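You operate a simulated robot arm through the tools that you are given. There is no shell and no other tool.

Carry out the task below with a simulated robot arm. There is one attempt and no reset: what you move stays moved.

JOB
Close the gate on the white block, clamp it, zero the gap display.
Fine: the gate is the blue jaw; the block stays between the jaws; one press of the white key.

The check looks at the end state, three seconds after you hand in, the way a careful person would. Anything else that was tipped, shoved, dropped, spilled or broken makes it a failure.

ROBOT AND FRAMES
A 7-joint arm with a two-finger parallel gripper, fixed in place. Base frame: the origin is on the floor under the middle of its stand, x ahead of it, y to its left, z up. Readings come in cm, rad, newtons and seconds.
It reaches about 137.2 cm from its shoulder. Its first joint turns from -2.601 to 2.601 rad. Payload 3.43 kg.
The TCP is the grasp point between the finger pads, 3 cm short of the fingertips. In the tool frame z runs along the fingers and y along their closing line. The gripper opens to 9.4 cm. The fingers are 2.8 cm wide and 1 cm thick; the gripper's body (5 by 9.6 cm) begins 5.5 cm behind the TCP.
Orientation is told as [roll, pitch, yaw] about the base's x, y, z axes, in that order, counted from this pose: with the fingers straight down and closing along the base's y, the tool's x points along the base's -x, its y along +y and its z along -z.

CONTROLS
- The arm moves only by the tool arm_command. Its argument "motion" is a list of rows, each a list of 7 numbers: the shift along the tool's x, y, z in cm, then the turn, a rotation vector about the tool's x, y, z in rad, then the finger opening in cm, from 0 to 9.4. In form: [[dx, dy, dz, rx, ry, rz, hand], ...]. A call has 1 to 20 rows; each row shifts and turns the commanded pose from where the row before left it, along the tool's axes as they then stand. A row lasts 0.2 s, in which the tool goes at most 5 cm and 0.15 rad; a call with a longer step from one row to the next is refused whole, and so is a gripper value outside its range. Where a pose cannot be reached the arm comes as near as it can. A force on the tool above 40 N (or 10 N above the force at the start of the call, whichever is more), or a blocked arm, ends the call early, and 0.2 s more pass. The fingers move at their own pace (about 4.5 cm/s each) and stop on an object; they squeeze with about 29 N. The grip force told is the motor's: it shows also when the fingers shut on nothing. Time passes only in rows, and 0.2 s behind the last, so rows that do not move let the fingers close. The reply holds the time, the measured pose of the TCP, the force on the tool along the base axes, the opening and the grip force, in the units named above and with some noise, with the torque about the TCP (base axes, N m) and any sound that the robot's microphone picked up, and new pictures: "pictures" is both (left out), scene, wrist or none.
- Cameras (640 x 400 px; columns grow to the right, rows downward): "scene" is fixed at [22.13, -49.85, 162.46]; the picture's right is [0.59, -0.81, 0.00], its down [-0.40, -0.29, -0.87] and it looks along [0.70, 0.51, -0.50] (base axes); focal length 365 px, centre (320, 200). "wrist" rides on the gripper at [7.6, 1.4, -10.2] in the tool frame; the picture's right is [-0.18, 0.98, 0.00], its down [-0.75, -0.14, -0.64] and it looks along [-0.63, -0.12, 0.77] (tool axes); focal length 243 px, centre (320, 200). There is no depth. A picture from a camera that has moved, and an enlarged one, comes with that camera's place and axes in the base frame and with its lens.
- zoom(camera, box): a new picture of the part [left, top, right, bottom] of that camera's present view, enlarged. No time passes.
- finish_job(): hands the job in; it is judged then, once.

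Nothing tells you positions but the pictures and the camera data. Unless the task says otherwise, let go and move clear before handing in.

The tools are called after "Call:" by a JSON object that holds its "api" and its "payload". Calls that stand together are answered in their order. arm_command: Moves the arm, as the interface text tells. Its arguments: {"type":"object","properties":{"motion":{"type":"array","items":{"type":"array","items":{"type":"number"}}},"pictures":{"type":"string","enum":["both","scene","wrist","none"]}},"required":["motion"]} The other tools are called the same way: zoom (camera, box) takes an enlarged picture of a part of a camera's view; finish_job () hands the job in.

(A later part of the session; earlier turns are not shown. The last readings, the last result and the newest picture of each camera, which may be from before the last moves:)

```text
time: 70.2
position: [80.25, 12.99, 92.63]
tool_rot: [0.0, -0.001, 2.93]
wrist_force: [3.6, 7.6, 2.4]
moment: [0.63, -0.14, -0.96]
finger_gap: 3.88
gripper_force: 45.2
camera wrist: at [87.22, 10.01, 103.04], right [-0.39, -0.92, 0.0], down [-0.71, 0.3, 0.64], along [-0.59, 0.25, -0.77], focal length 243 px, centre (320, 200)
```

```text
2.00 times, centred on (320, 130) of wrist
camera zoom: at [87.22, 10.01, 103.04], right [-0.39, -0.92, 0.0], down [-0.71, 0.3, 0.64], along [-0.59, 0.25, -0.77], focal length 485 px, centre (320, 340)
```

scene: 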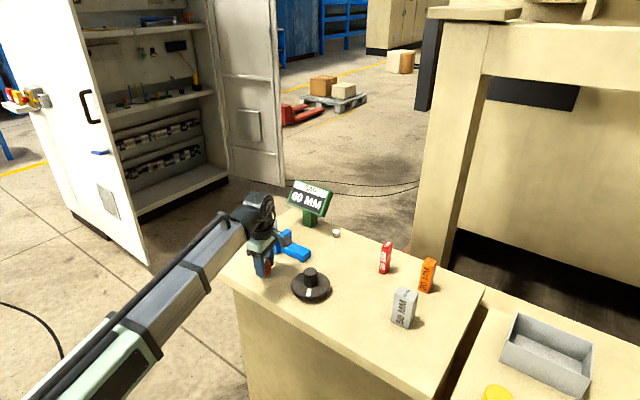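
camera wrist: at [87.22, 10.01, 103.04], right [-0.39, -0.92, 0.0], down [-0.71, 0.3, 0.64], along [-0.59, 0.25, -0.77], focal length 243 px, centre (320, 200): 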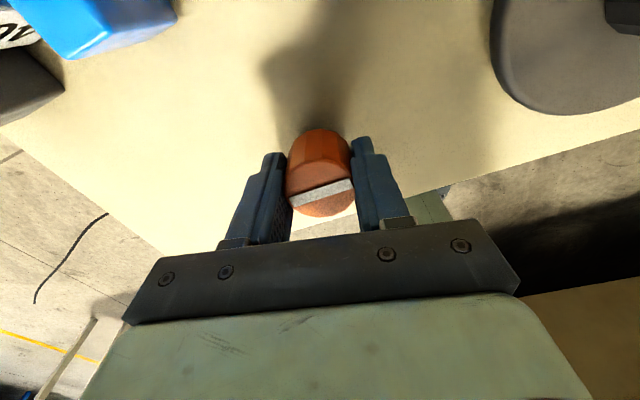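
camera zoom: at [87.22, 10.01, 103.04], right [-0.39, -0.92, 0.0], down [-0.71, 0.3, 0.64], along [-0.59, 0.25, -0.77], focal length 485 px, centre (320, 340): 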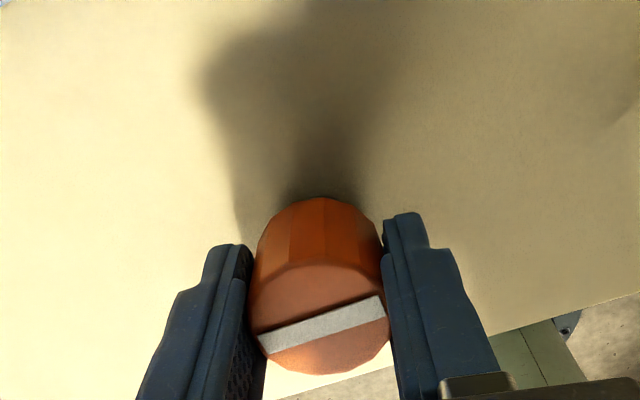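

The knob reached a stop at about 90° counter-clockwise, with 0.96 N·m of resistance. I'll release it, rise, turn the hand back to mid-range and test the wheel again.

Call:
{"api": "arm_command", "payload": {"motion": [[0, 0, 0, 0, 0, 0, 7], [0, 0, 0, 0, 0, 0, 7], [0, 0, 0, 0, 0, 0, 7], [0, 0, -0.6, 0, 0, 0, 7], [0, 0, -1.5, 0, 0, 0, 7], [0, 0, -2.5, 0, 0, 0, 7], [0, 0, -2.5, 0, 0, 0, 7], [0, 0, -2.5, 0, 0, 0, 7], [0, 0, -2.5, 0, 0, 0, 7], [0, 0, -1.5, 0, 0, 0.06, 7], [0, 0, -0.7, 0, 0, 0.12, 7], [0, 0, 0, 0, 0, 0.13, 7], [0, 0, 0, 0, 0, 0.13, 7], [0, 0, 0, 0, 0, 0.13, 7], [0, 0, 0, 0, 0, 0.13, 7], [0, 0, 0, 0, 0, 0.13, 7], [0, 0, 0, 0, 0, 0.1, 7], [0, 0, 0, 0, 0, 0, 7]]}}

Call:
{"api": "zoom", "payload": {"camera": "scene", "box": [220, 170, 360, 300]}}

```text
time: 74.0
position: [80.17, 13.03, 107.15]
tool_rot: [0.002, 0.002, 2.001]
wrist_force: [0.5, 0.4, 0.4]
moment: [-0.03, 0.02, 0.01]
finger_gap: 6.98
gripper_force: 0.0
camera wrist: at [82.01, 5.53, 117.39], right [-0.97, -0.24, 0.0], down [-0.18, 0.75, 0.64], along [-0.16, 0.62, -0.77], focal length 243 px, centre (320, 200)
```

scene: 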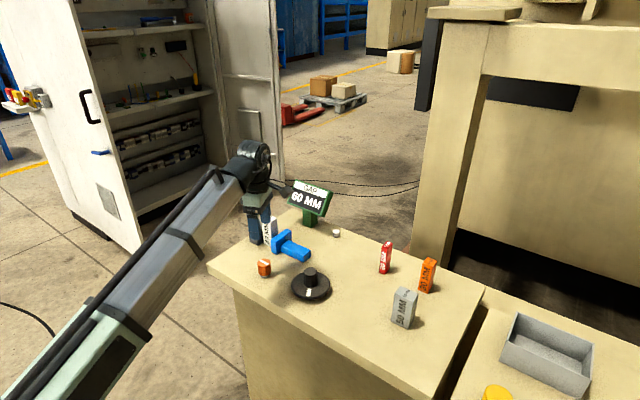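
wrist: 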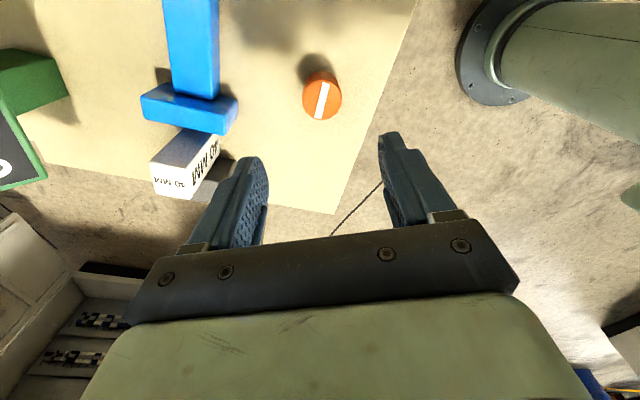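

```text
3.08 times, centred on (290, 235) of scene
camera zoom: at [22.13, -49.85, 162.46], right [0.59, -0.81, 0.0], down [-0.4, -0.29, -0.87], along [0.7, 0.51, -0.5], focal length 1124 px, centre (412, 92)
```

zoom: 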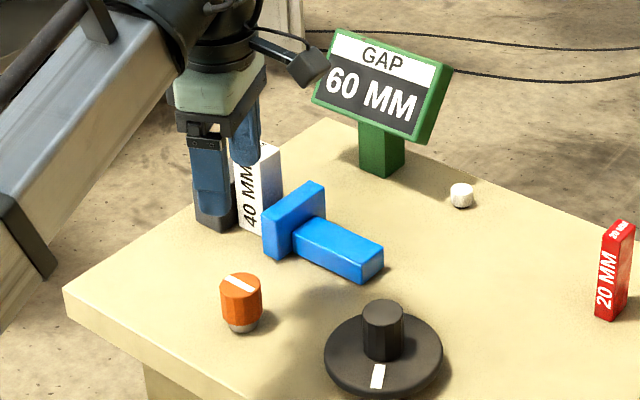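

The orange mark now points along y. I'll go back over the wheel hub, descend and grip.

Call:
{"api": "arm_command", "payload": {"motion": [[0.8, 0.2, 0, 0, 0, 0, 7], [1.6, 0.4, 0, 0, 0, 0, 7], [2.5, 0.6, 0, 0, 0, 0, 7], [2.5, 0.6, 0, 0, 0, 0, 7], [2.5, 0.6, 0, 0, 0, 0, 7], [2.4, 0.6, 0, 0, 0, 0, 7], [1.6, 0.4, 0, 0, 0, 0, 7], [0.92, 0.26, 0, 0, 0, 0, 7], [0, 0, 0.8, 0, 0, 0, 7], [0, 0, 1.6, 0, 0, 0, 7], [0, 0, 2.2, 0, 0, 0, 7], [0, 0, 2.2, 0, 0, 0, 7], [0, 0, 1.6, 0, 0, 0, 7], [0, 0, 0.8, 0, 0, 0, 7], [0, 0, 0, 0, 0, 0, 7]], "pictures": "wrist"}}

Call:
{"api": "zoom", "payload": {"camera": "wrist", "box": [220, 30, 420, 230]}}

```text
time: 77.2
position: [82.84, -2.04, 97.95]
tool_rot: [0.001, 0.002, 1.999]
wrist_force: [0.0, 0.3, -0.1]
moment: [-0.03, -0.02, 0.01]
finger_gap: 6.99
gripper_force: 0.1
camera wrist: at [84.76, -9.51, 108.24], right [-0.97, -0.24, 0.0], down [-0.19, 0.75, 0.64], along [-0.16, 0.62, -0.77], focal length 243 px, centre (320, 200)
```

wrist: 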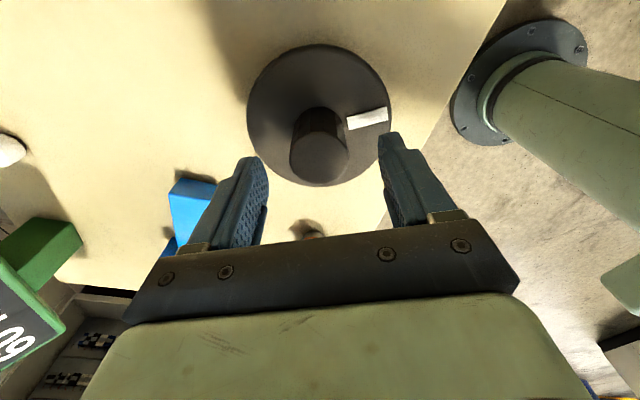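

```text
2.00 times, centred on (320, 130) of wrist
camera zoom: at [84.76, -9.51, 108.24], right [-0.97, -0.24, 0.0], down [-0.19, 0.75, 0.64], along [-0.16, 0.62, -0.77], focal length 485 px, centre (320, 340)
```

zoom: 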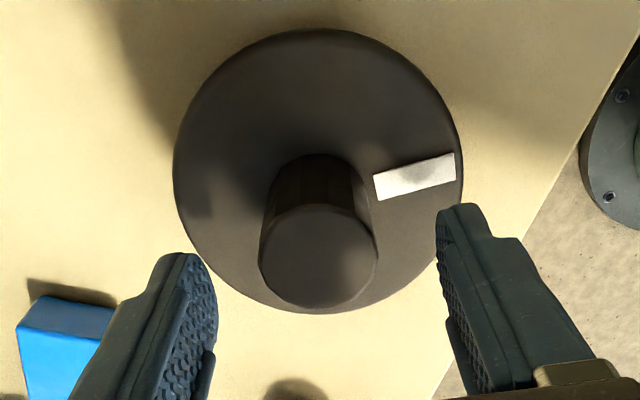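

Call:
{"api": "arm_command", "payload": {"motion": [[0.02, -0.15, 1, 0, 0, 0, 7], [0, 0, 1.4, 0, 0, 0, 7], [0, 0, 0.9, 0, 0, 0, 7], [0, 0, 0.5, 0, 0, 0, 7], [0, 0, 0, 0, 0, 0, 5], [0, 0, 0, 0, 0, 0, 3], [0, 0, 0, 0, 0, 0, 0], [0, 0, 0, 0, 0, 0, 0], [0, 0, 0, 0, 0, 0, 0]], "pictures": "wrist"}}

```text
time: 79.2
position: [82.97, -2.02, 94.14]
tool_rot: [0.003, 0.003, 1.999]
wrist_force: [-16.2, -7.8, -7.5]
moment: [0.16, -0.89, -0.02]
finger_gap: 3.76
gripper_force: 44.8
camera wrist: at [84.88, -9.58, 104.42], right [-0.97, -0.24, 0.0], down [-0.18, 0.75, 0.64], along [-0.16, 0.62, -0.77], focal length 243 px, centre (320, 200)
```

wrist: 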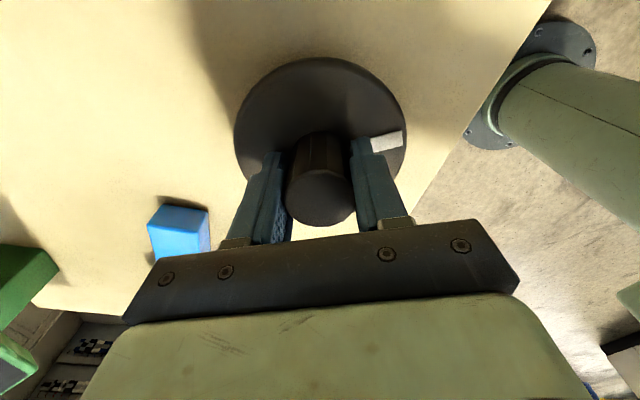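

Call:
{"api": "arm_command", "payload": {"motion": [[0, 0.1, 0, 0, 0, 0, 0], [0, 0, 0, 0, 0, 0.03, 0], [0, 0, 0, 0, 0, 0.05, 0], [0, 0, 0, 0, 0, 0.05, 0], [0, 0, 0, 0, 0, 0.05, 0], [0, 0, 0, 0, 0, 0.05, 0]]}}

Call:
{"api": "zoom", "payload": {"camera": "scene", "box": [240, 160, 360, 310]}}

```text
time: 80.6
position: [82.99, -2.07, 93.99]
tool_rot: [0.003, 0.003, 1.77]
wrist_force: [-13.3, -15.4, -11.4]
moment: [0.99, -0.38, 0.07]
finger_gap: 3.77
gripper_force: 45.3
camera wrist: at [83.08, -9.82, 104.43], right [-1.0, -0.01, 0.0], down [-0.01, 0.77, 0.64], along [-0.01, 0.64, -0.77], focal length 243 px, centre (320, 200)
```

scene: 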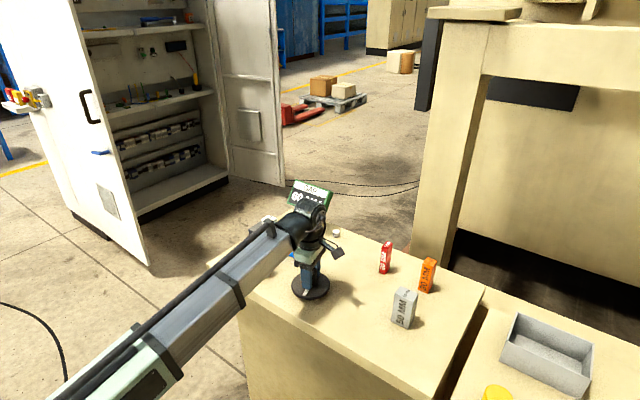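
wrist: 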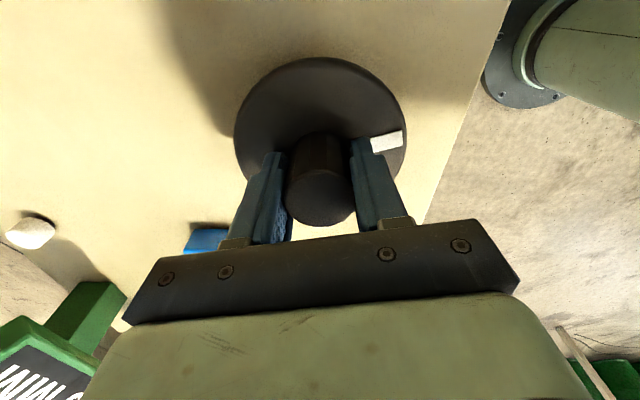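

```text
2.67 times, centred on (300, 235) of scene
camera zoom: at [22.13, -49.85, 162.46], right [0.59, -0.81, 0.0], down [-0.4, -0.29, -0.87], along [0.7, 0.51, -0.5], focal length 974 px, centre (373, 107)
```

zoom: 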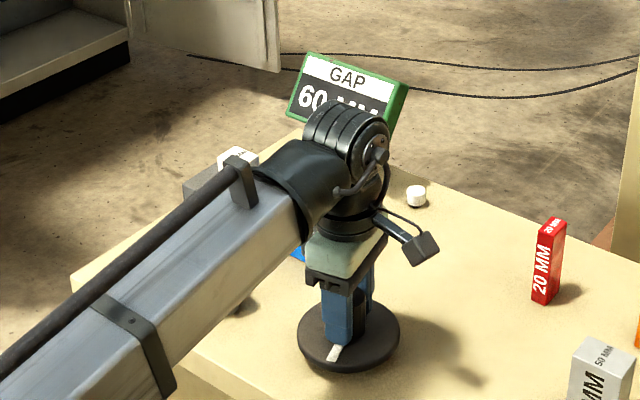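

The wheel now turns freely with the gripper, so the clamp had been engaged and is now released. I'll read the display closely.

Call:
{"api": "zoom", "payload": {"camera": "scene", "box": [280, 170, 340, 215]}}

Call:
{"api": "zoom", "payload": {"camera": "wrist", "box": [0, 200, 250, 380]}}

```text
8.89 times, centred on (310, 192) of scene
camera zoom: at [22.13, -49.85, 162.46], right [0.59, -0.81, 0.0], down [-0.4, -0.29, -0.87], along [0.7, 0.51, -0.5], focal length 3246 px, centre (409, 267)
```

zoom: 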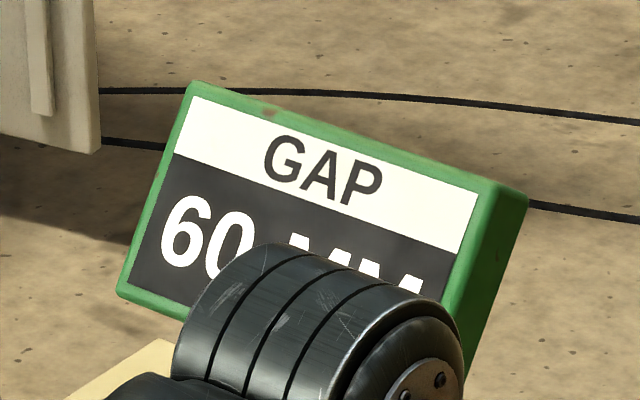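

```text
2.22 times, centred on (125, 290) of wrist
camera zoom: at [83.08, -9.82, 104.43], right [-1.0, -0.01, 0.0], down [-0.01, 0.77, 0.64], along [-0.01, 0.64, -0.77], focal length 539 px, centre (753, 0)
```

zoom: 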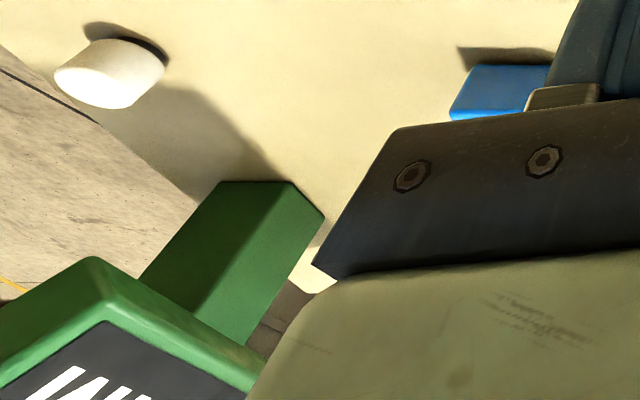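

Still reading 60 after about 13° clockwise. I'll continue clockwise, relieving the side load.

Call:
{"api": "arm_command", "payload": {"motion": [[0.08, 0.08, 0.04, 0, 0, 0.03, 0], [0, 0, 0, 0, 0, 0.07, 0], [0, 0, 0, 0, 0, 0.08, 0], [0, 0, 0, 0, 0, 0.08, 0], [0, 0, 0, 0, 0, 0.08, 0], [0, 0, 0, 0, 0, 0.08, 0], [0, 0, 0, 0, 0, 0.06, 0]]}}

Call:
{"api": "zoom", "payload": {"camera": "scene", "box": [280, 170, 340, 215]}}

```text
time: 82.2
position: [83.0, -2.17, 94.09]
tool_rot: [-0.001, 0.001, 1.29]
wrist_force: [2.4, 3.3, 8.1]
moment: [-0.68, 0.87, 0.09]
finger_gap: 3.74
gripper_force: 45.4
camera wrist: at [79.43, -9.0, 104.42], right [-0.89, 0.45, 0.0], down [0.34, 0.69, 0.64], along [0.29, 0.57, -0.77], focal length 243 px, centre (320, 200)
```

scene: 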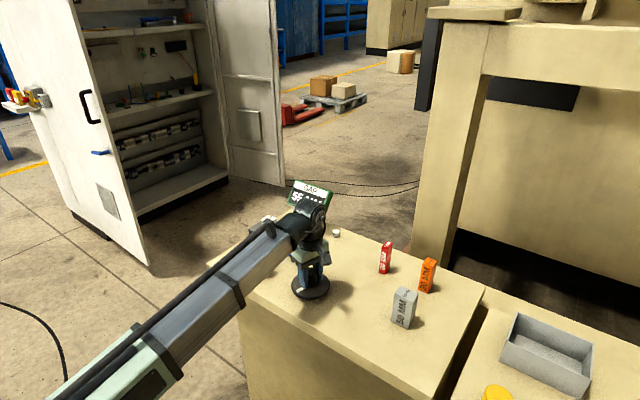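
wrist: 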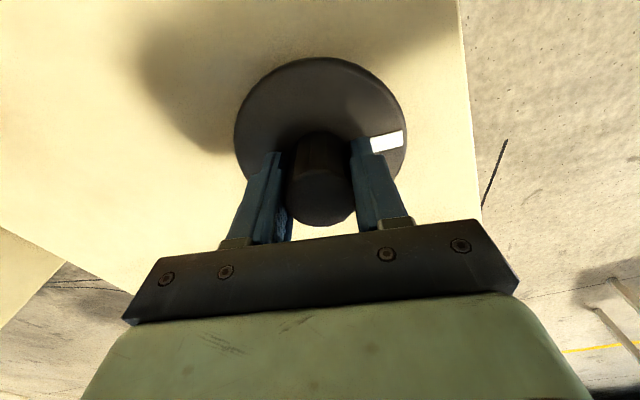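

```text
8.89 times, centred on (310, 192) of scene
camera zoom: at [22.13, -49.85, 162.46], right [0.59, -0.81, 0.0], down [-0.4, -0.29, -0.87], along [0.7, 0.51, -0.5], focal length 3246 px, centre (409, 267)
```

zoom: 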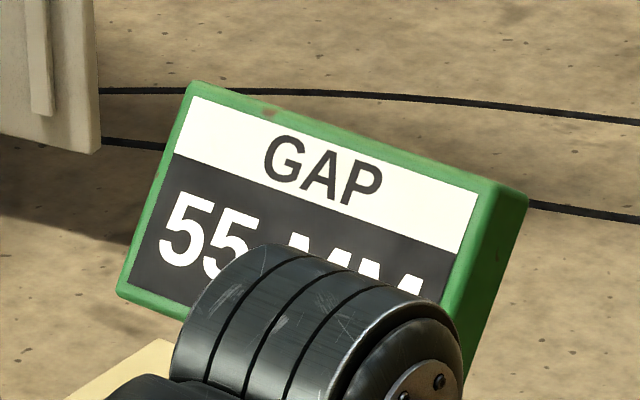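

Clockwise closes the jaw: the display dropped to 55, and it seems to step in 5s. I'll regrip by opening, turning the hand back counter-clockwise around the hub, then gripping again.

Call:
{"api": "arm_command", "payload": {"motion": [[0, 0, 0, 0, 0, 0, 7], [0, 0, 0, 0, 0, 0, 7], [0, 0, 0, 0, 0, 0, 7], [0, 0, 0, 0, 0, -0.06, 7], [0, 0, 0, 0, 0, -0.13, 7], [0, 0, 0, 0, 0, -0.13, 7], [0, 0, 0, 0, 0, -0.13, 7], [0, 0, 0, 0, 0, -0.13, 7], [0, 0, 0, 0, 0, -0.13, 7], [0, 0, 0, 0, 0, -0.13, 7], [0, 0, 0, 0, 0, -0.13, 7], [0, 0, 0, 0, 0, -0.13, 7], [0, 0, 0, 0, 0, -0.13, 7], [0, 0, 0, 0, 0, -0.13, 7], [0, 0, 0, 0, 0, -0.13, 7], [0, 0, 0, 0, 0, -0.13, 7], [0, 0, 0, 0, 0, -0.06, 7], [0, 0, 0, 0, 0, 0, 7]]}}

```text
time: 86.0
position: [82.99, -2.06, 94.03]
tool_rot: [0.001, 0.0, 2.975]
wrist_force: [-0.2, 0.1, -0.2]
moment: [-0.03, 0.0, -0.01]
finger_gap: 7.04
gripper_force: 0.0
camera wrist: at [90.22, -4.76, 104.38], right [-0.35, -0.94, 0.0], down [-0.72, 0.27, 0.64], along [-0.6, 0.22, -0.77], focal length 243 px, centre (320, 200)
```

scene: 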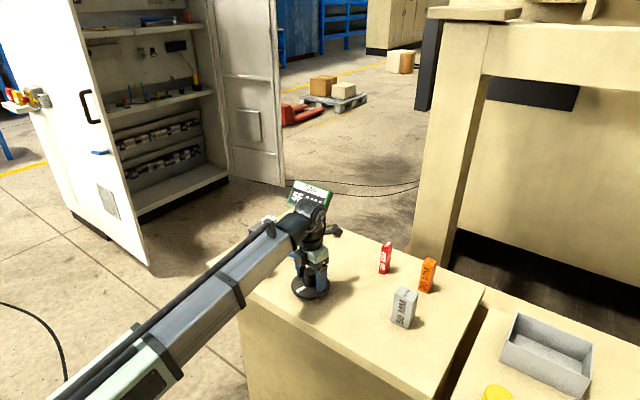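
wrist: 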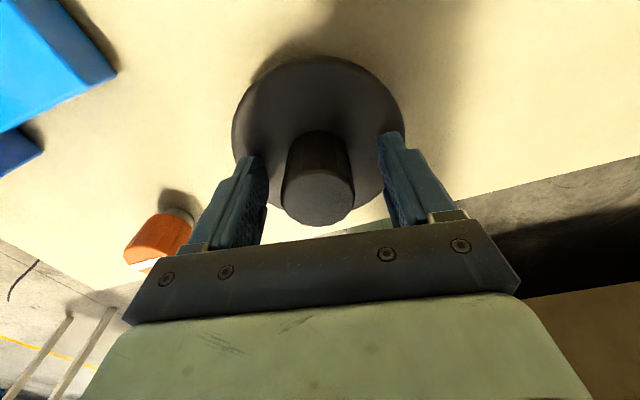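

Gripping again at the new angle, then turning clockwise about 0.8 rad.

Call:
{"api": "arm_command", "payload": {"motion": [[0, 0, 0, 0, 0, 0, 5], [0, 0, 0, 0, 0, 0, 3], [0, 0, 0, 0, 0, 0, 0], [0, 0, 0, 0, 0, 0, 0], [0, 0, 0, 0, 0, 0, 0]], "pictures": "none"}}

```text
time: 87.2
position: [83.0, -1.94, 94.0]
tool_rot: [-0.001, 0.001, 2.972]
wrist_force: [1.6, 13.5, -0.4]
moment: [0.58, -0.19, 0.01]
finger_gap: 3.75
gripper_force: 44.9
```

Call:
{"api": "arm_command", "payload": {"motion": [[-0.02, -0.09, 0, 0, 0, 0.03, 0], [0, 0, 0, 0, 0, 0.07, 0], [0, 0, 0, 0, 0, 0.08, 0], [0, 0, 0, 0, 0, 0.08, 0], [0, 0, 0, 0, 0, 0.08, 0], [0, 0, 0, 0, 0, 0.08, 0], [0, 0, 0, 0, 0, 0.08, 0], [0, 0, 0, 0, 0, 0.08, 0], [0, 0, 0, 0, 0, 0.08, 0], [0, 0, 0, 0, 0, 0.06, 0]]}}

Call:
{"api": "zoom", "payload": {"camera": "scene", "box": [240, 170, 340, 245]}}

```text
time: 89.4
position: [83.02, -1.97, 94.1]
tool_rot: [0.002, 0.003, 2.252]
wrist_force: [5.6, 7.7, 2.0]
moment: [0.8, -0.23, 0.01]
finger_gap: 3.68
gripper_force: 45.3
camera wrist: at [86.63, -8.8, 104.39], right [-0.88, -0.47, 0.0], down [-0.36, 0.68, 0.64], along [-0.3, 0.56, -0.77], focal length 243 px, centre (320, 200)
```

scene: 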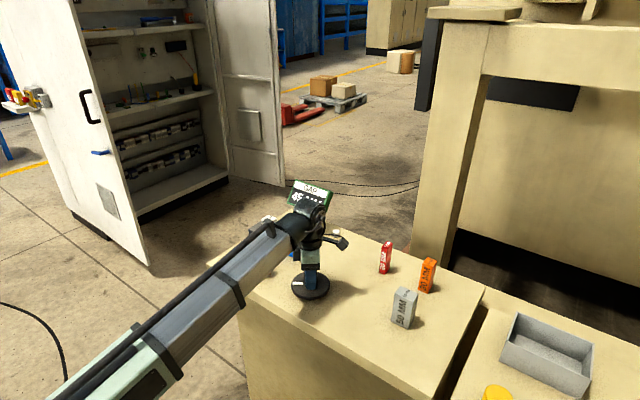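
wrist: 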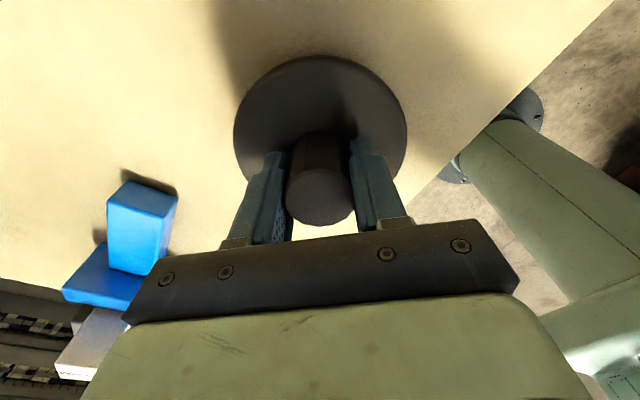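

```text
5.33 times, centred on (290, 208) of scene
camera zoom: at [22.13, -49.85, 162.46], right [0.59, -0.81, 0.0], down [-0.4, -0.29, -0.87], along [0.7, 0.51, -0.5], focal length 1948 px, centre (480, 160)
```

zoom: 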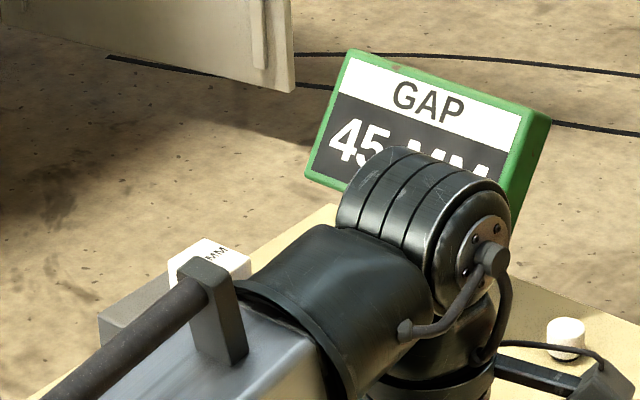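

The display reads 45 now, at roughly 9.5 mm per radian. I'll continue more slowly and watch the torque for contact with the block.

Call:
{"api": "arm_command", "payload": {"motion": [[0, 0, 0, 0, 0, 0.04, 0], [0, 0, 0, 0, 0, 0.06, 0], [0, 0, 0, 0, 0, 0.06, 0], [0, 0, 0, 0, 0, 0.06, 0], [0, 0, 0, 0, 0, 0.06, 0]], "pictures": "wrist"}}

Call:
{"api": "zoom", "payload": {"camera": "scene", "box": [240, 170, 340, 245]}}

```text
time: 90.6
position: [83.23, -1.96, 94.02]
tool_rot: [0.0, 0.003, 1.972]
wrist_force: [11.8, 12.0, 1.5]
moment: [0.34, -0.02, 0.17]
finger_gap: 3.73
gripper_force: 44.4
camera wrist: at [84.6, -9.55, 104.39], right [-0.98, -0.21, 0.0], down [-0.16, 0.75, 0.64], along [-0.14, 0.63, -0.77], focal length 243 px, centre (320, 200)
```

wrist: 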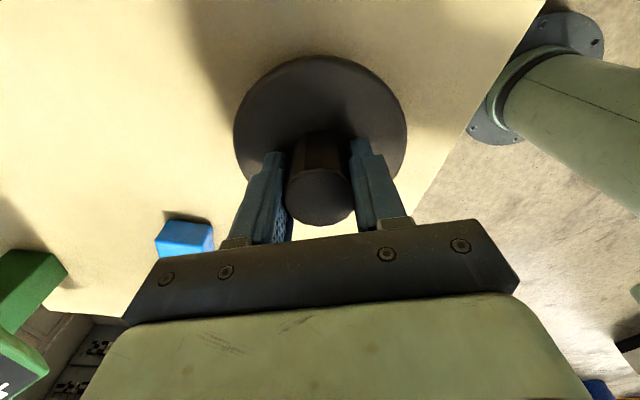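

```text
5.33 times, centred on (290, 208) of scene
camera zoom: at [22.13, -49.85, 162.46], right [0.59, -0.81, 0.0], down [-0.4, -0.29, -0.87], along [0.7, 0.51, -0.5], focal length 1948 px, centre (480, 160)
```

zoom: 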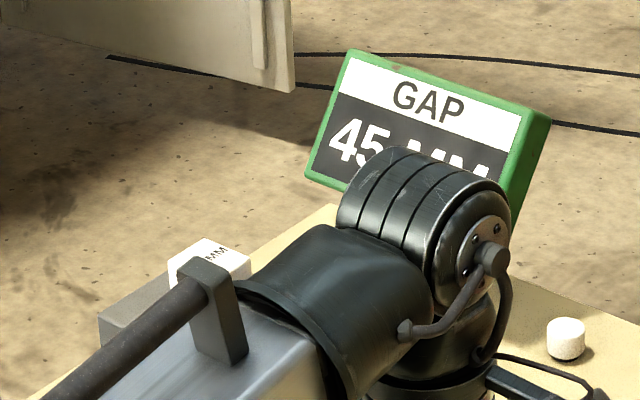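

Call:
{"api": "arm_command", "payload": {"motion": [[-0.04, -0.09, 0, 0, 0, 0.04, 0], [0, 0, 0, 0, 0, 0.05, 0], [0, 0, 0, 0, 0, 0.05, 0], [0, 0, 0, 0, 0, 0.05, 0]], "pictures": "wrist"}}

Call:
{"api": "zoom", "payload": {"camera": "scene", "box": [240, 170, 340, 245]}}

```text
time: 91.6
position: [83.08, -2.04, 94.05]
tool_rot: [0.002, 0.002, 1.78]
wrist_force: [-3.1, -3.4, -2.7]
moment: [1.46, -1.24, 0.05]
finger_gap: 3.68
gripper_force: 44.8
camera wrist: at [83.16, -9.72, 104.4], right [-1.0, -0.02, 0.0], down [-0.02, 0.77, 0.64], along [-0.02, 0.64, -0.77], focal length 243 px, centre (320, 200)
```

wrist: 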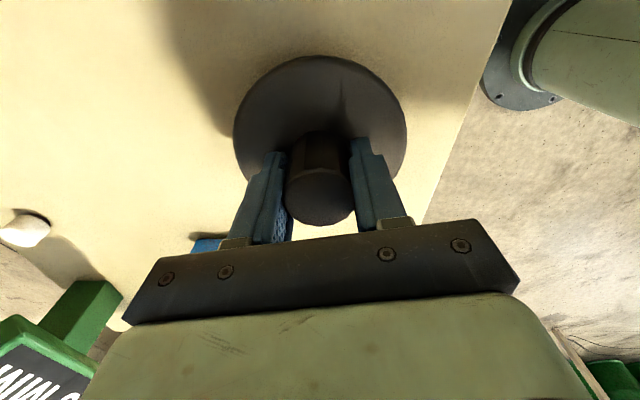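

```text
5.33 times, centred on (290, 208) of scene
camera zoom: at [22.13, -49.85, 162.46], right [0.59, -0.81, 0.0], down [-0.4, -0.29, -0.87], along [0.7, 0.51, -0.5], focal length 1948 px, centre (480, 160)
```

zoom: 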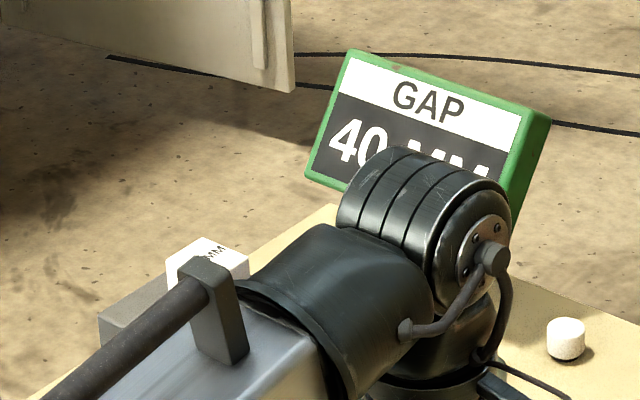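

The display shows 40, but it rounds. The block is just starting to be pushed. I'll continue in small steps until the torque rises, meaning the block is snug.

Call:
{"api": "arm_command", "payload": {"motion": [[0, 0, 0, 0, 0, 0.03, 0], [0, 0, 0, 0, 0, 0.04, 0]], "pictures": "none"}}

Call:
{"api": "zoom", "payload": {"camera": "scene", "box": [240, 170, 340, 245]}}

Call:
{"api": "arm_command", "payload": {"motion": [[0, 0, 0, 0, 0, 0.03, 0], [0, 0, 0, 0, 0, 0.04, 0]], "pictures": "none"}}

Call:
{"api": "zoom", "payload": {"camera": "scene", "box": [240, 170, 340, 245]}}

```text
time: 92.2
position: [83.03, -2.06, 94.07]
tool_rot: [0.004, 0.002, 1.712]
wrist_force: [-6.8, -3.1, -13.1]
moment: [0.47, -0.78, -0.01]
finger_gap: 3.72
gripper_force: 44.7
```

```text
5.33 times, centred on (290, 208) of scene
camera zoom: at [22.13, -49.85, 162.46], right [0.59, -0.81, 0.0], down [-0.4, -0.29, -0.87], along [0.7, 0.51, -0.5], focal length 1948 px, centre (480, 160)
```

zoom: 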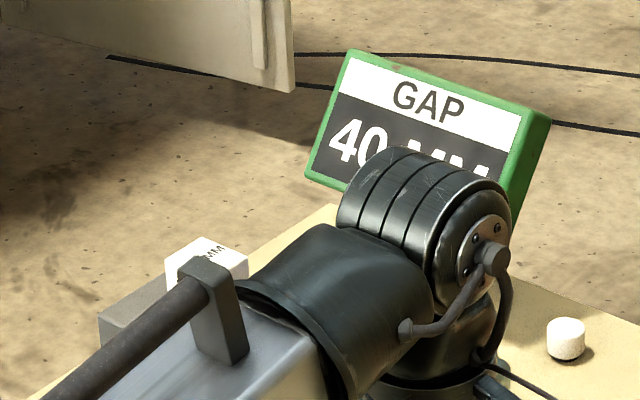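

```text
time: 92.8
position: [83.04, -2.02, 94.11]
tool_rot: [0.003, 0.004, 1.642]
wrist_force: [-14.1, -7.3, -13.0]
moment: [0.28, -0.67, -0.02]
finger_gap: 3.7
gripper_force: 45.9
```

```text
5.33 times, centred on (290, 208) of scene
camera zoom: at [22.13, -49.85, 162.46], right [0.59, -0.81, 0.0], down [-0.4, -0.29, -0.87], along [0.7, 0.51, -0.5], focal length 1948 px, centre (480, 160)
```

zoom: 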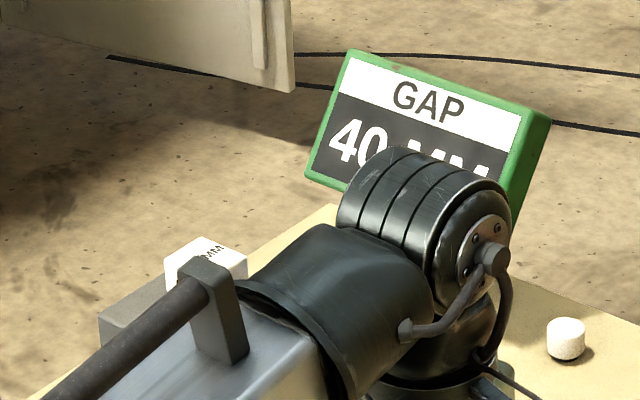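

Call:
{"api": "arm_command", "payload": {"motion": [[0.04, 0.09, 0.03, 0, 0, 0.03, 0], [0, 0, 0, 0, 0, 0.04, 0]], "pictures": "none"}}

Call:
{"api": "arm_command", "payload": {"motion": [[0, 0, 0, 0, 0, 0.03, 0], [0, 0, 0, 0, 0, 0.03, 0]], "pictures": "none"}}

Call:
{"api": "zoom", "payload": {"camera": "scene", "box": [240, 170, 340, 245]}}

```text
time: 93.4
position: [83.03, -2.15, 94.03]
tool_rot: [0.001, 0.003, 1.572]
wrist_force: [-10.3, -3.5, -1.7]
moment: [-0.88, 0.39, 0.09]
finger_gap: 3.72
gripper_force: 45.4
```

```text
time: 94.0
position: [83.0, -1.93, 94.06]
tool_rot: [0.0, 0.002, 1.511]
wrist_force: [-5.2, -1.5, 1.3]
moment: [-1.03, 0.54, 0.2]
finger_gap: 3.69
gripper_force: 45.0
```

```text
5.33 times, centred on (290, 208) of scene
camera zoom: at [22.13, -49.85, 162.46], right [0.59, -0.81, 0.0], down [-0.4, -0.29, -0.87], along [0.7, 0.51, -0.5], focal length 1948 px, centre (480, 160)
```

zoom: 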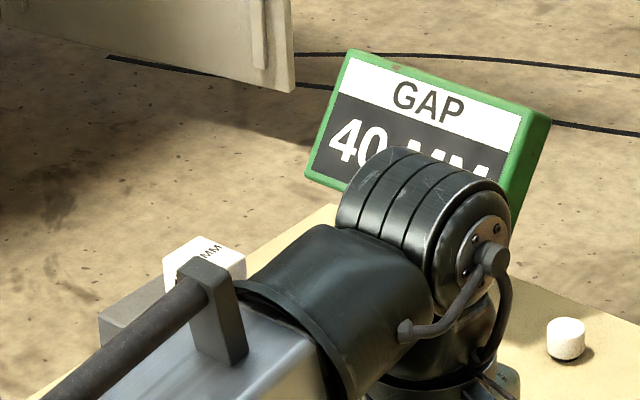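

Call:
{"api": "arm_command", "payload": {"motion": [[0, 0.02, 0, 0, 0, 0.02, 0], [0, 0, 0, 0, 0, 0.03, 0]], "pictures": "none"}}

Call:
{"api": "zoom", "payload": {"camera": "scene", "box": [240, 170, 340, 245]}}

Call:
{"api": "arm_command", "payload": {"motion": [[0, 0, 0, 0, 0, 0.02, 0], [0, 0, 0, 0, 0, 0.03, 0]], "pictures": "wrist"}}

Call:
{"api": "zoom", "payload": {"camera": "scene", "box": [240, 170, 340, 245]}}

```text
time: 94.6
position: [83.02, -2.0, 94.17]
tool_rot: [-0.001, 0.001, 1.463]
wrist_force: [2.8, 1.5, 15.3]
moment: [-0.94, 1.23, 0.23]
finger_gap: 3.71
gripper_force: 44.9
```

```text
5.33 times, centred on (290, 208) of scene
camera zoom: at [22.13, -49.85, 162.46], right [0.59, -0.81, 0.0], down [-0.4, -0.29, -0.87], along [0.7, 0.51, -0.5], focal length 1948 px, centre (480, 160)
```

zoom: 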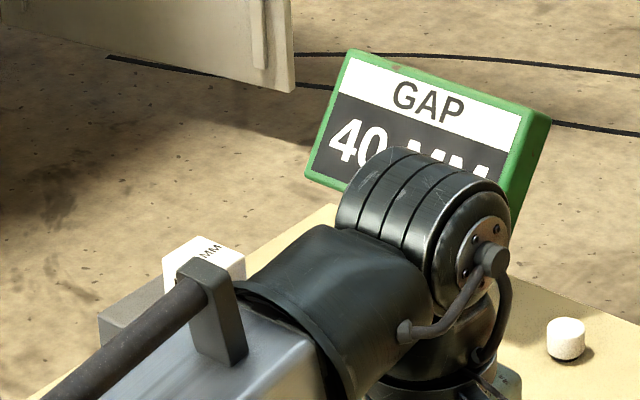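

```text
time: 95.2
position: [83.04, -1.97, 94.08]
tool_rot: [-0.002, 0.002, 1.411]
wrist_force: [7.4, -1.6, 16.4]
moment: [0.04, 0.38, 0.85]
finger_gap: 3.69
gripper_force: 44.9
camera wrist: at [80.31, -9.27, 104.37], right [-0.94, 0.34, 0.0], down [0.26, 0.72, 0.64], along [0.22, 0.6, -0.77], focal length 243 px, centre (320, 200)
```

wrist: 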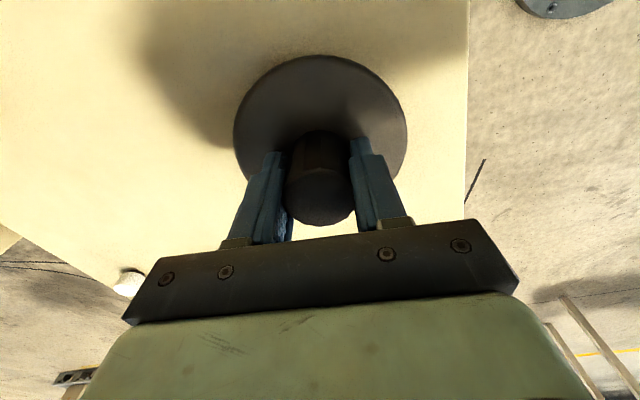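

```text
5.33 times, centred on (290, 208) of scene
camera zoom: at [22.13, -49.85, 162.46], right [0.59, -0.81, 0.0], down [-0.4, -0.29, -0.87], along [0.7, 0.51, -0.5], focal length 1948 px, centre (480, 160)
```

zoom: 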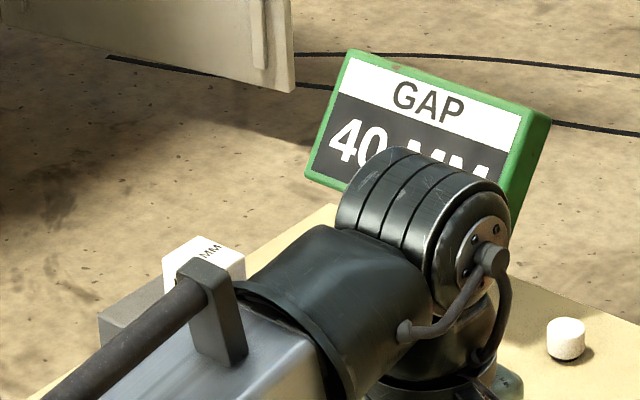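

The torque jumped to 0.85 N·m and the block has stopped moving, so it's snug against the grey jaw with the display at 40. I'll release the wheel, rise, and check the jaws.

Call:
{"api": "arm_command", "payload": {"motion": [[0, 0, 0, 0, 0, 0.02, 0], [0, 0, 0, 0, 0, 0, 0], [0, 0, 0, 0, 0, 0, 7], [0, 0, 0, 0, 0, 0, 7], [0, 0, 0, 0, 0, 0, 7], [0, 0, -0.6, 0, 0, 0, 7], [0, 0, -1.5, 0, 0, 0, 7], [0, 0, -2.5, 0, 0, 0, 7], [0, 0, -2.5, 0, 0, 0, 7], [0, 0, -2.5, 0, 0, 0, 7], [0, 0, -2, 0, 0, 0, 7], [0, 0, -1.2, 0, 0, 0, 7], [0, 0, 0, 0, 0, 0, 7]]}}

Call:
{"api": "zoom", "payload": {"camera": "scene", "box": [230, 170, 340, 300]}}

```text
time: 98.0
position: [82.85, -1.73, 106.81]
tool_rot: [0.0, 0.0, 1.391]
wrist_force: [1.1, -0.9, 0.1]
moment: [0.0, -0.02, -0.05]
finger_gap: 7.0
gripper_force: 0.1
camera wrist: at [80.13, -9.04, 117.15], right [-0.93, 0.36, 0.0], down [0.27, 0.72, 0.64], along [0.23, 0.6, -0.77], focal length 243 px, centre (320, 200)
```

scene: 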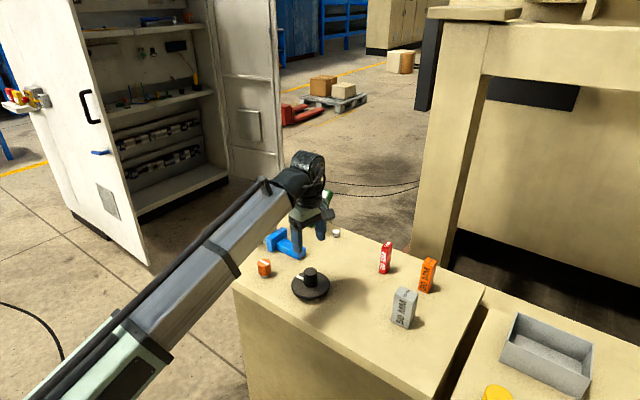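
wrist: 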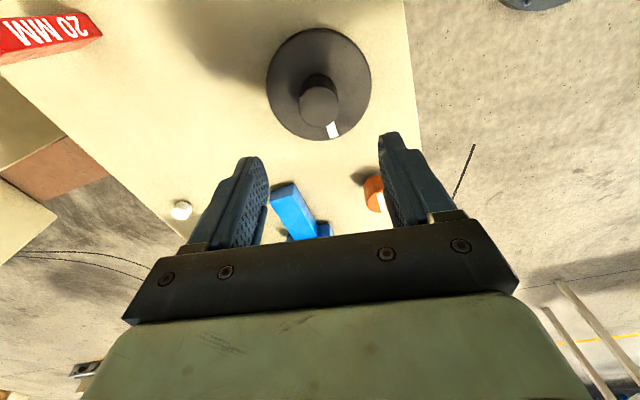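

```text
3.08 times, centred on (285, 235) of scene
camera zoom: at [22.13, -49.85, 162.46], right [0.59, -0.81, 0.0], down [-0.4, -0.29, -0.87], along [0.7, 0.51, -0.5], focal length 1124 px, centre (428, 92)
```

zoom: 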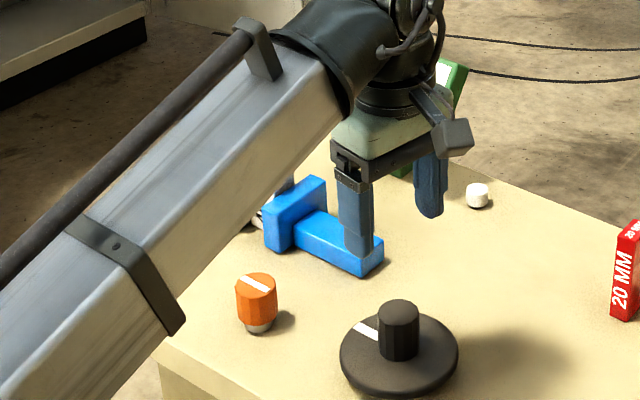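

The block is gripped between the jaws and the wheel has moved. Next I'll go above the orange knob and turn the hand to about 2.93 rad so I can turn the knob clockwise to clamp.

Call:
{"api": "arm_command", "payload": {"motion": [[-0.9, 0.34, 0, 0, 0, 0, 7], [-1.8, 0.68, 0, 0, 0, 0, 7], [-2.6, 0.99, 0, 0, 0, 0, 7], [-2.7, 1.02, 0, 0, 0, 0, 7], [-2.6, 0.99, 0, 0, 0, 0, 7], [-2.1, 0.8, 0, 0, 0, 0, 7], [-1.21, 0.46, 0, 0, 0, -0.05, 7], [0, 0, 0, 0, 0, -0.12, 7], [0, 0, 0, 0, 0, -0.14, 7], [0, 0, 0, 0, 0, -0.14, 7], [0, 0, 0, 0, 0, -0.14, 7], [0, 0, 0, 0, 0, -0.14, 7], [0, 0, 0, 0, 0, -0.14, 7], [0, 0, 0, 0, 0, -0.14, 7], [0, 0, 0, 0, 0, -0.14, 7], [0, 0, 0, 0, 0, -0.14, 7], [0, 0, 0, 0, 0, -0.14, 7], [0, 0, 0, 0, 0, -0.1, 7], [0, 0, 0, 0, 0, 0, 7]]}}

Call:
{"api": "zoom", "payload": {"camera": "scene", "box": [230, 170, 340, 300]}}

Call:
{"api": "zoom", "payload": {"camera": "wrist", "box": [220, 30, 420, 230]}}

```text
time: 102.0
position: [80.27, 12.71, 106.82]
tool_rot: [0.001, -0.001, 2.923]
wrist_force: [-0.1, 0.4, -0.5]
moment: [0.01, -0.03, 0.03]
finger_gap: 7.01
gripper_force: 0.0
camera wrist: at [87.27, 9.65, 117.13], right [-0.39, -0.92, 0.0], down [-0.7, 0.3, 0.64], along [-0.59, 0.25, -0.77], focal length 243 px, centre (320, 200)
```

scene: 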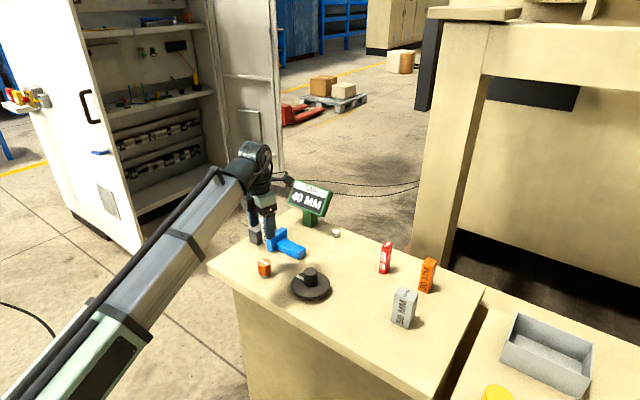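
wrist: 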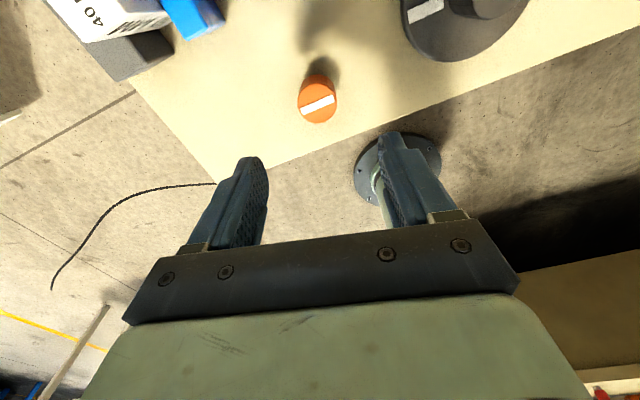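

```text
3.08 times, centred on (285, 235) of scene
camera zoom: at [22.13, -49.85, 162.46], right [0.59, -0.81, 0.0], down [-0.4, -0.29, -0.87], along [0.7, 0.51, -0.5], focal length 1124 px, centre (428, 92)
```

zoom: 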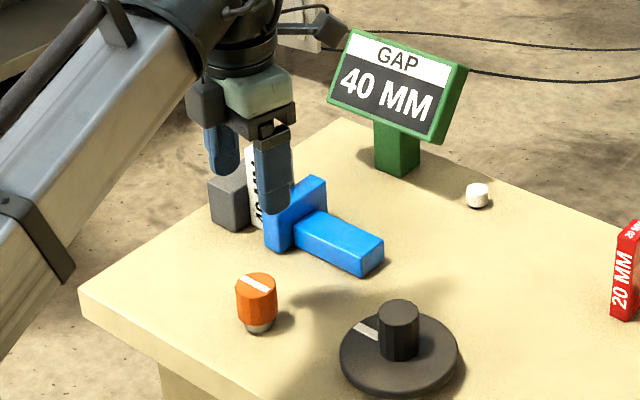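

```text
2.00 times, centred on (320, 130) of wrist
camera zoom: at [87.27, 9.65, 117.13], right [-0.39, -0.92, 0.0], down [-0.7, 0.3, 0.64], along [-0.59, 0.25, -0.77], focal length 485 px, centre (320, 340)
```

zoom: 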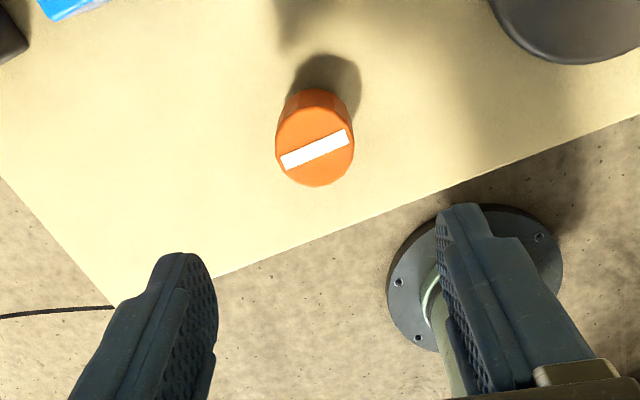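

The display reads 40 MM. The knob centre is at about (80.25, 13.0), so I'll descend onto it and grip.

Call:
{"api": "arm_command", "payload": {"motion": [[-0.05, -0.28, 0.5, 0, 0, 0, 7], [0, 0, 1.6, 0, 0, 0, 7], [0, 0, 2, 0, 0, 0, 7], [0, 0, 2, 0, 0, 0, 7], [0, 0, 2, 0, 0, 0, 7], [0, 0, 2, 0, 0, 0, 7], [0, 0, 1.6, 0, 0, 0, 7], [0, 0, 1.2, 0, 0, 0, 7], [0, 0, 0.8, 0, 0, 0, 7], [0, 0, 0.45, 0, 0, 0, 7], [0, 0, 0, 0, 0, 0, 7], [0, 0, 0, 0, 0, 0, 5], [0, 0, 0, 0, 0, 0, 3], [0, 0, 0, 0, 0, 0, 0], [0, 0, 0, 0, 0, 0, 0], [0, 0, 0, 0, 0, 0, 0]], "pictures": "wrist"}}

```text
time: 105.4
position: [80.17, 12.92, 92.67]
tool_rot: [0.004, 0.0, 2.921]
wrist_force: [-13.1, 1.0, -3.1]
moment: [0.06, 0.07, 0.02]
finger_gap: 3.97
gripper_force: 44.5
camera wrist: at [87.31, 9.93, 102.89], right [-0.39, -0.92, 0.0], down [-0.7, 0.3, 0.64], along [-0.59, 0.25, -0.77], focal length 243 px, centre (320, 200)
```

wrist: 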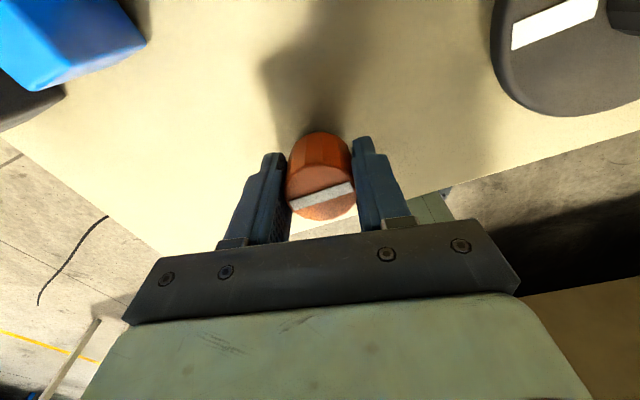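

Gripped. Turning clockwise to clamp.

Call:
{"api": "arm_command", "payload": {"motion": [[-0.09, 0.02, 0, 0, 0, 0.03, 0], [0, 0, 0, 0, 0, 0.07, 0], [0, 0, 0, 0, 0, 0.08, 0], [0, 0, 0, 0, 0, 0.08, 0], [0, 0, 0, 0, 0, 0.08, 0], [0, 0, 0, 0, 0, 0.08, 0], [0, 0, 0, 0, 0, 0.08, 0], [0, 0, 0, 0, 0, 0.08, 0]], "pictures": "wrist"}}

```text
time: 107.2
position: [80.09, 12.93, 92.62]
tool_rot: [0.004, 0.0, 2.34]
wrist_force: [-20.5, 0.4, -10.8]
moment: [0.68, -0.45, 0.07]
finger_gap: 3.9
gripper_force: 45.4
camera wrist: at [84.35, 6.46, 102.91], right [-0.83, -0.55, 0.0], down [-0.42, 0.64, 0.64], along [-0.36, 0.53, -0.77], focal length 243 px, centre (320, 200)
```

wrist: 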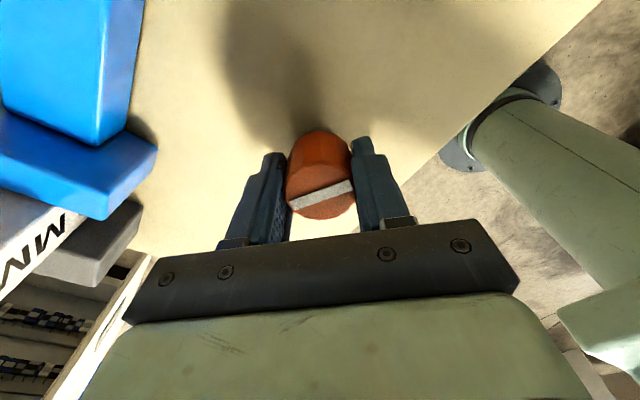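

Call:
{"api": "arm_command", "payload": {"motion": [[-0.1, 0.1, 0.03, 0, 0, 0.03, 0], [0, 0, 0, 0, 0, 0.07, 0], [0, 0, 0, 0, 0, 0.08, 0], [0, 0, 0, 0, 0, 0.08, 0], [0, 0, 0, 0, 0, 0.08, 0], [0, 0, 0, 0, 0, 0.08, 0], [0, 0, 0, 0, 0, 0.08, 0]], "pictures": "wrist"}}

```text
time: 108.8
position: [80.11, 12.92, 92.52]
tool_rot: [0.002, 0.003, 1.841]
wrist_force: [-3.3, -6.6, -18.0]
moment: [-0.01, -0.57, 0.05]
finger_gap: 3.91
gripper_force: 45.3
camera wrist: at [80.63, 5.2, 102.94], right [-1.0, -0.08, 0.0], down [-0.06, 0.77, 0.64], along [-0.05, 0.64, -0.77], focal length 243 px, centre (320, 200)
```

wrist: 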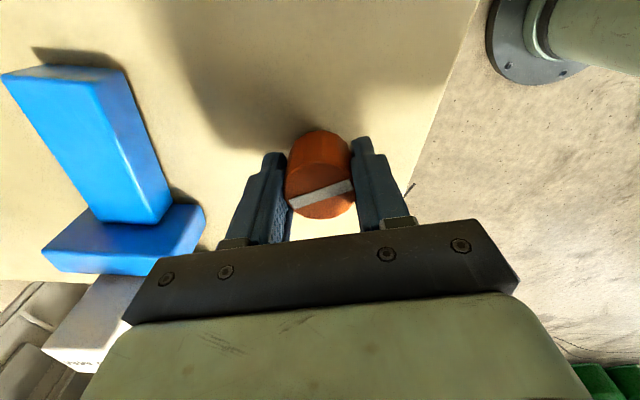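

Call:
{"api": "arm_command", "payload": {"motion": [[0.04, 0.03, 0.06, 0, 0, 0.03, 0], [0, 0, 0, 0, 0, 0.07, 0], [0, 0, 0, 0, 0, 0.07, 0], [0, 0, 0, 0, 0, 0.07, 0], [0, 0, 0, 0, 0, 0.07, 0], [0, 0, 0, 0, 0, 0.06, 0]], "pictures": "wrist"}}

```text
time: 110.2
position: [80.03, 12.89, 92.65]
tool_rot: [0.001, 0.002, 1.47]
wrist_force: [-1.3, 1.2, 4.9]
moment: [-0.96, 0.36, 0.0]
finger_gap: 3.88
gripper_force: 44.9
camera wrist: at [77.76, 5.47, 102.93], right [-0.96, 0.28, 0.0], down [0.22, 0.74, 0.64], along [0.18, 0.61, -0.77], focal length 243 px, centre (320, 200)
```

wrist: 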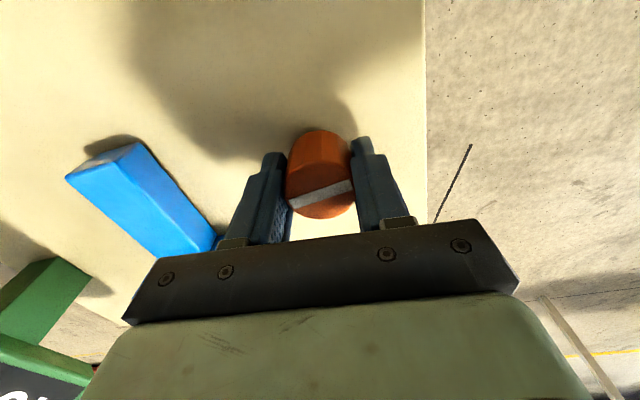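

Still turning freely, about 83° done. I'll continue to the stop.

Call:
{"api": "arm_command", "payload": {"motion": [[0, 0, 0, 0, 0, 0.04, 0], [0, 0, 0, 0, 0, 0.05, 0], [0, 0, 0, 0, 0, 0.05, 0], [0, 0, 0, 0, 0, 0.04, 0]], "pictures": "wrist"}}

Call:
{"api": "zoom", "payload": {"camera": "wrist", "box": [220, 30, 420, 230]}}

```text
time: 111.2
position: [79.99, 12.84, 92.61]
tool_rot: [0.001, 0.002, 1.293]
wrist_force: [-4.7, 2.3, 4.9]
moment: [0.29, 0.06, 0.97]
finger_gap: 3.91
gripper_force: 45.1
camera wrist: at [76.45, 5.96, 102.91], right [-0.89, 0.45, 0.0], down [0.34, 0.69, 0.64], along [0.29, 0.57, -0.77], focal length 243 px, centre (320, 200)
```

wrist: 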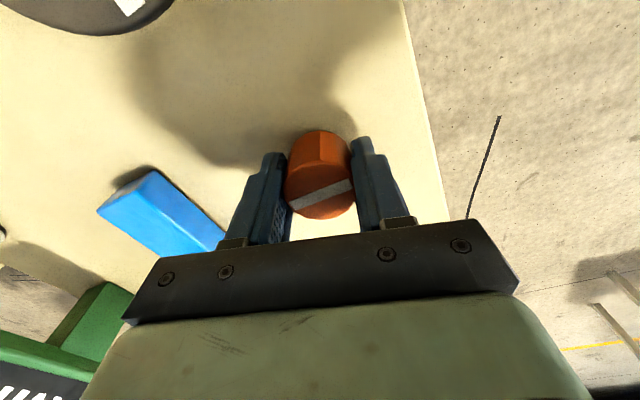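

```text
2.00 times, centred on (320, 130) of wrist
camera zoom: at [76.45, 5.96, 102.91], right [-0.89, 0.45, 0.0], down [0.34, 0.69, 0.64], along [0.29, 0.57, -0.77], focal length 485 px, centre (320, 340)
```

zoom: 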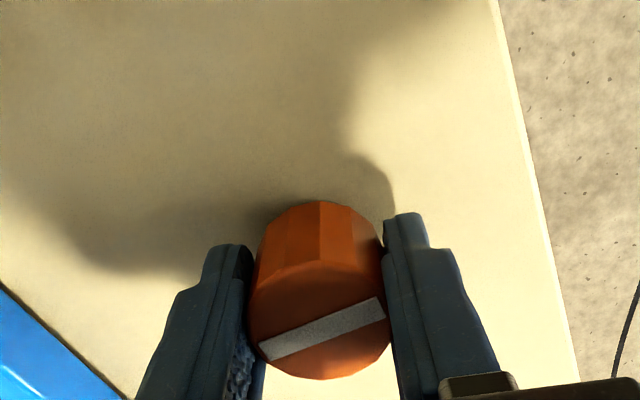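

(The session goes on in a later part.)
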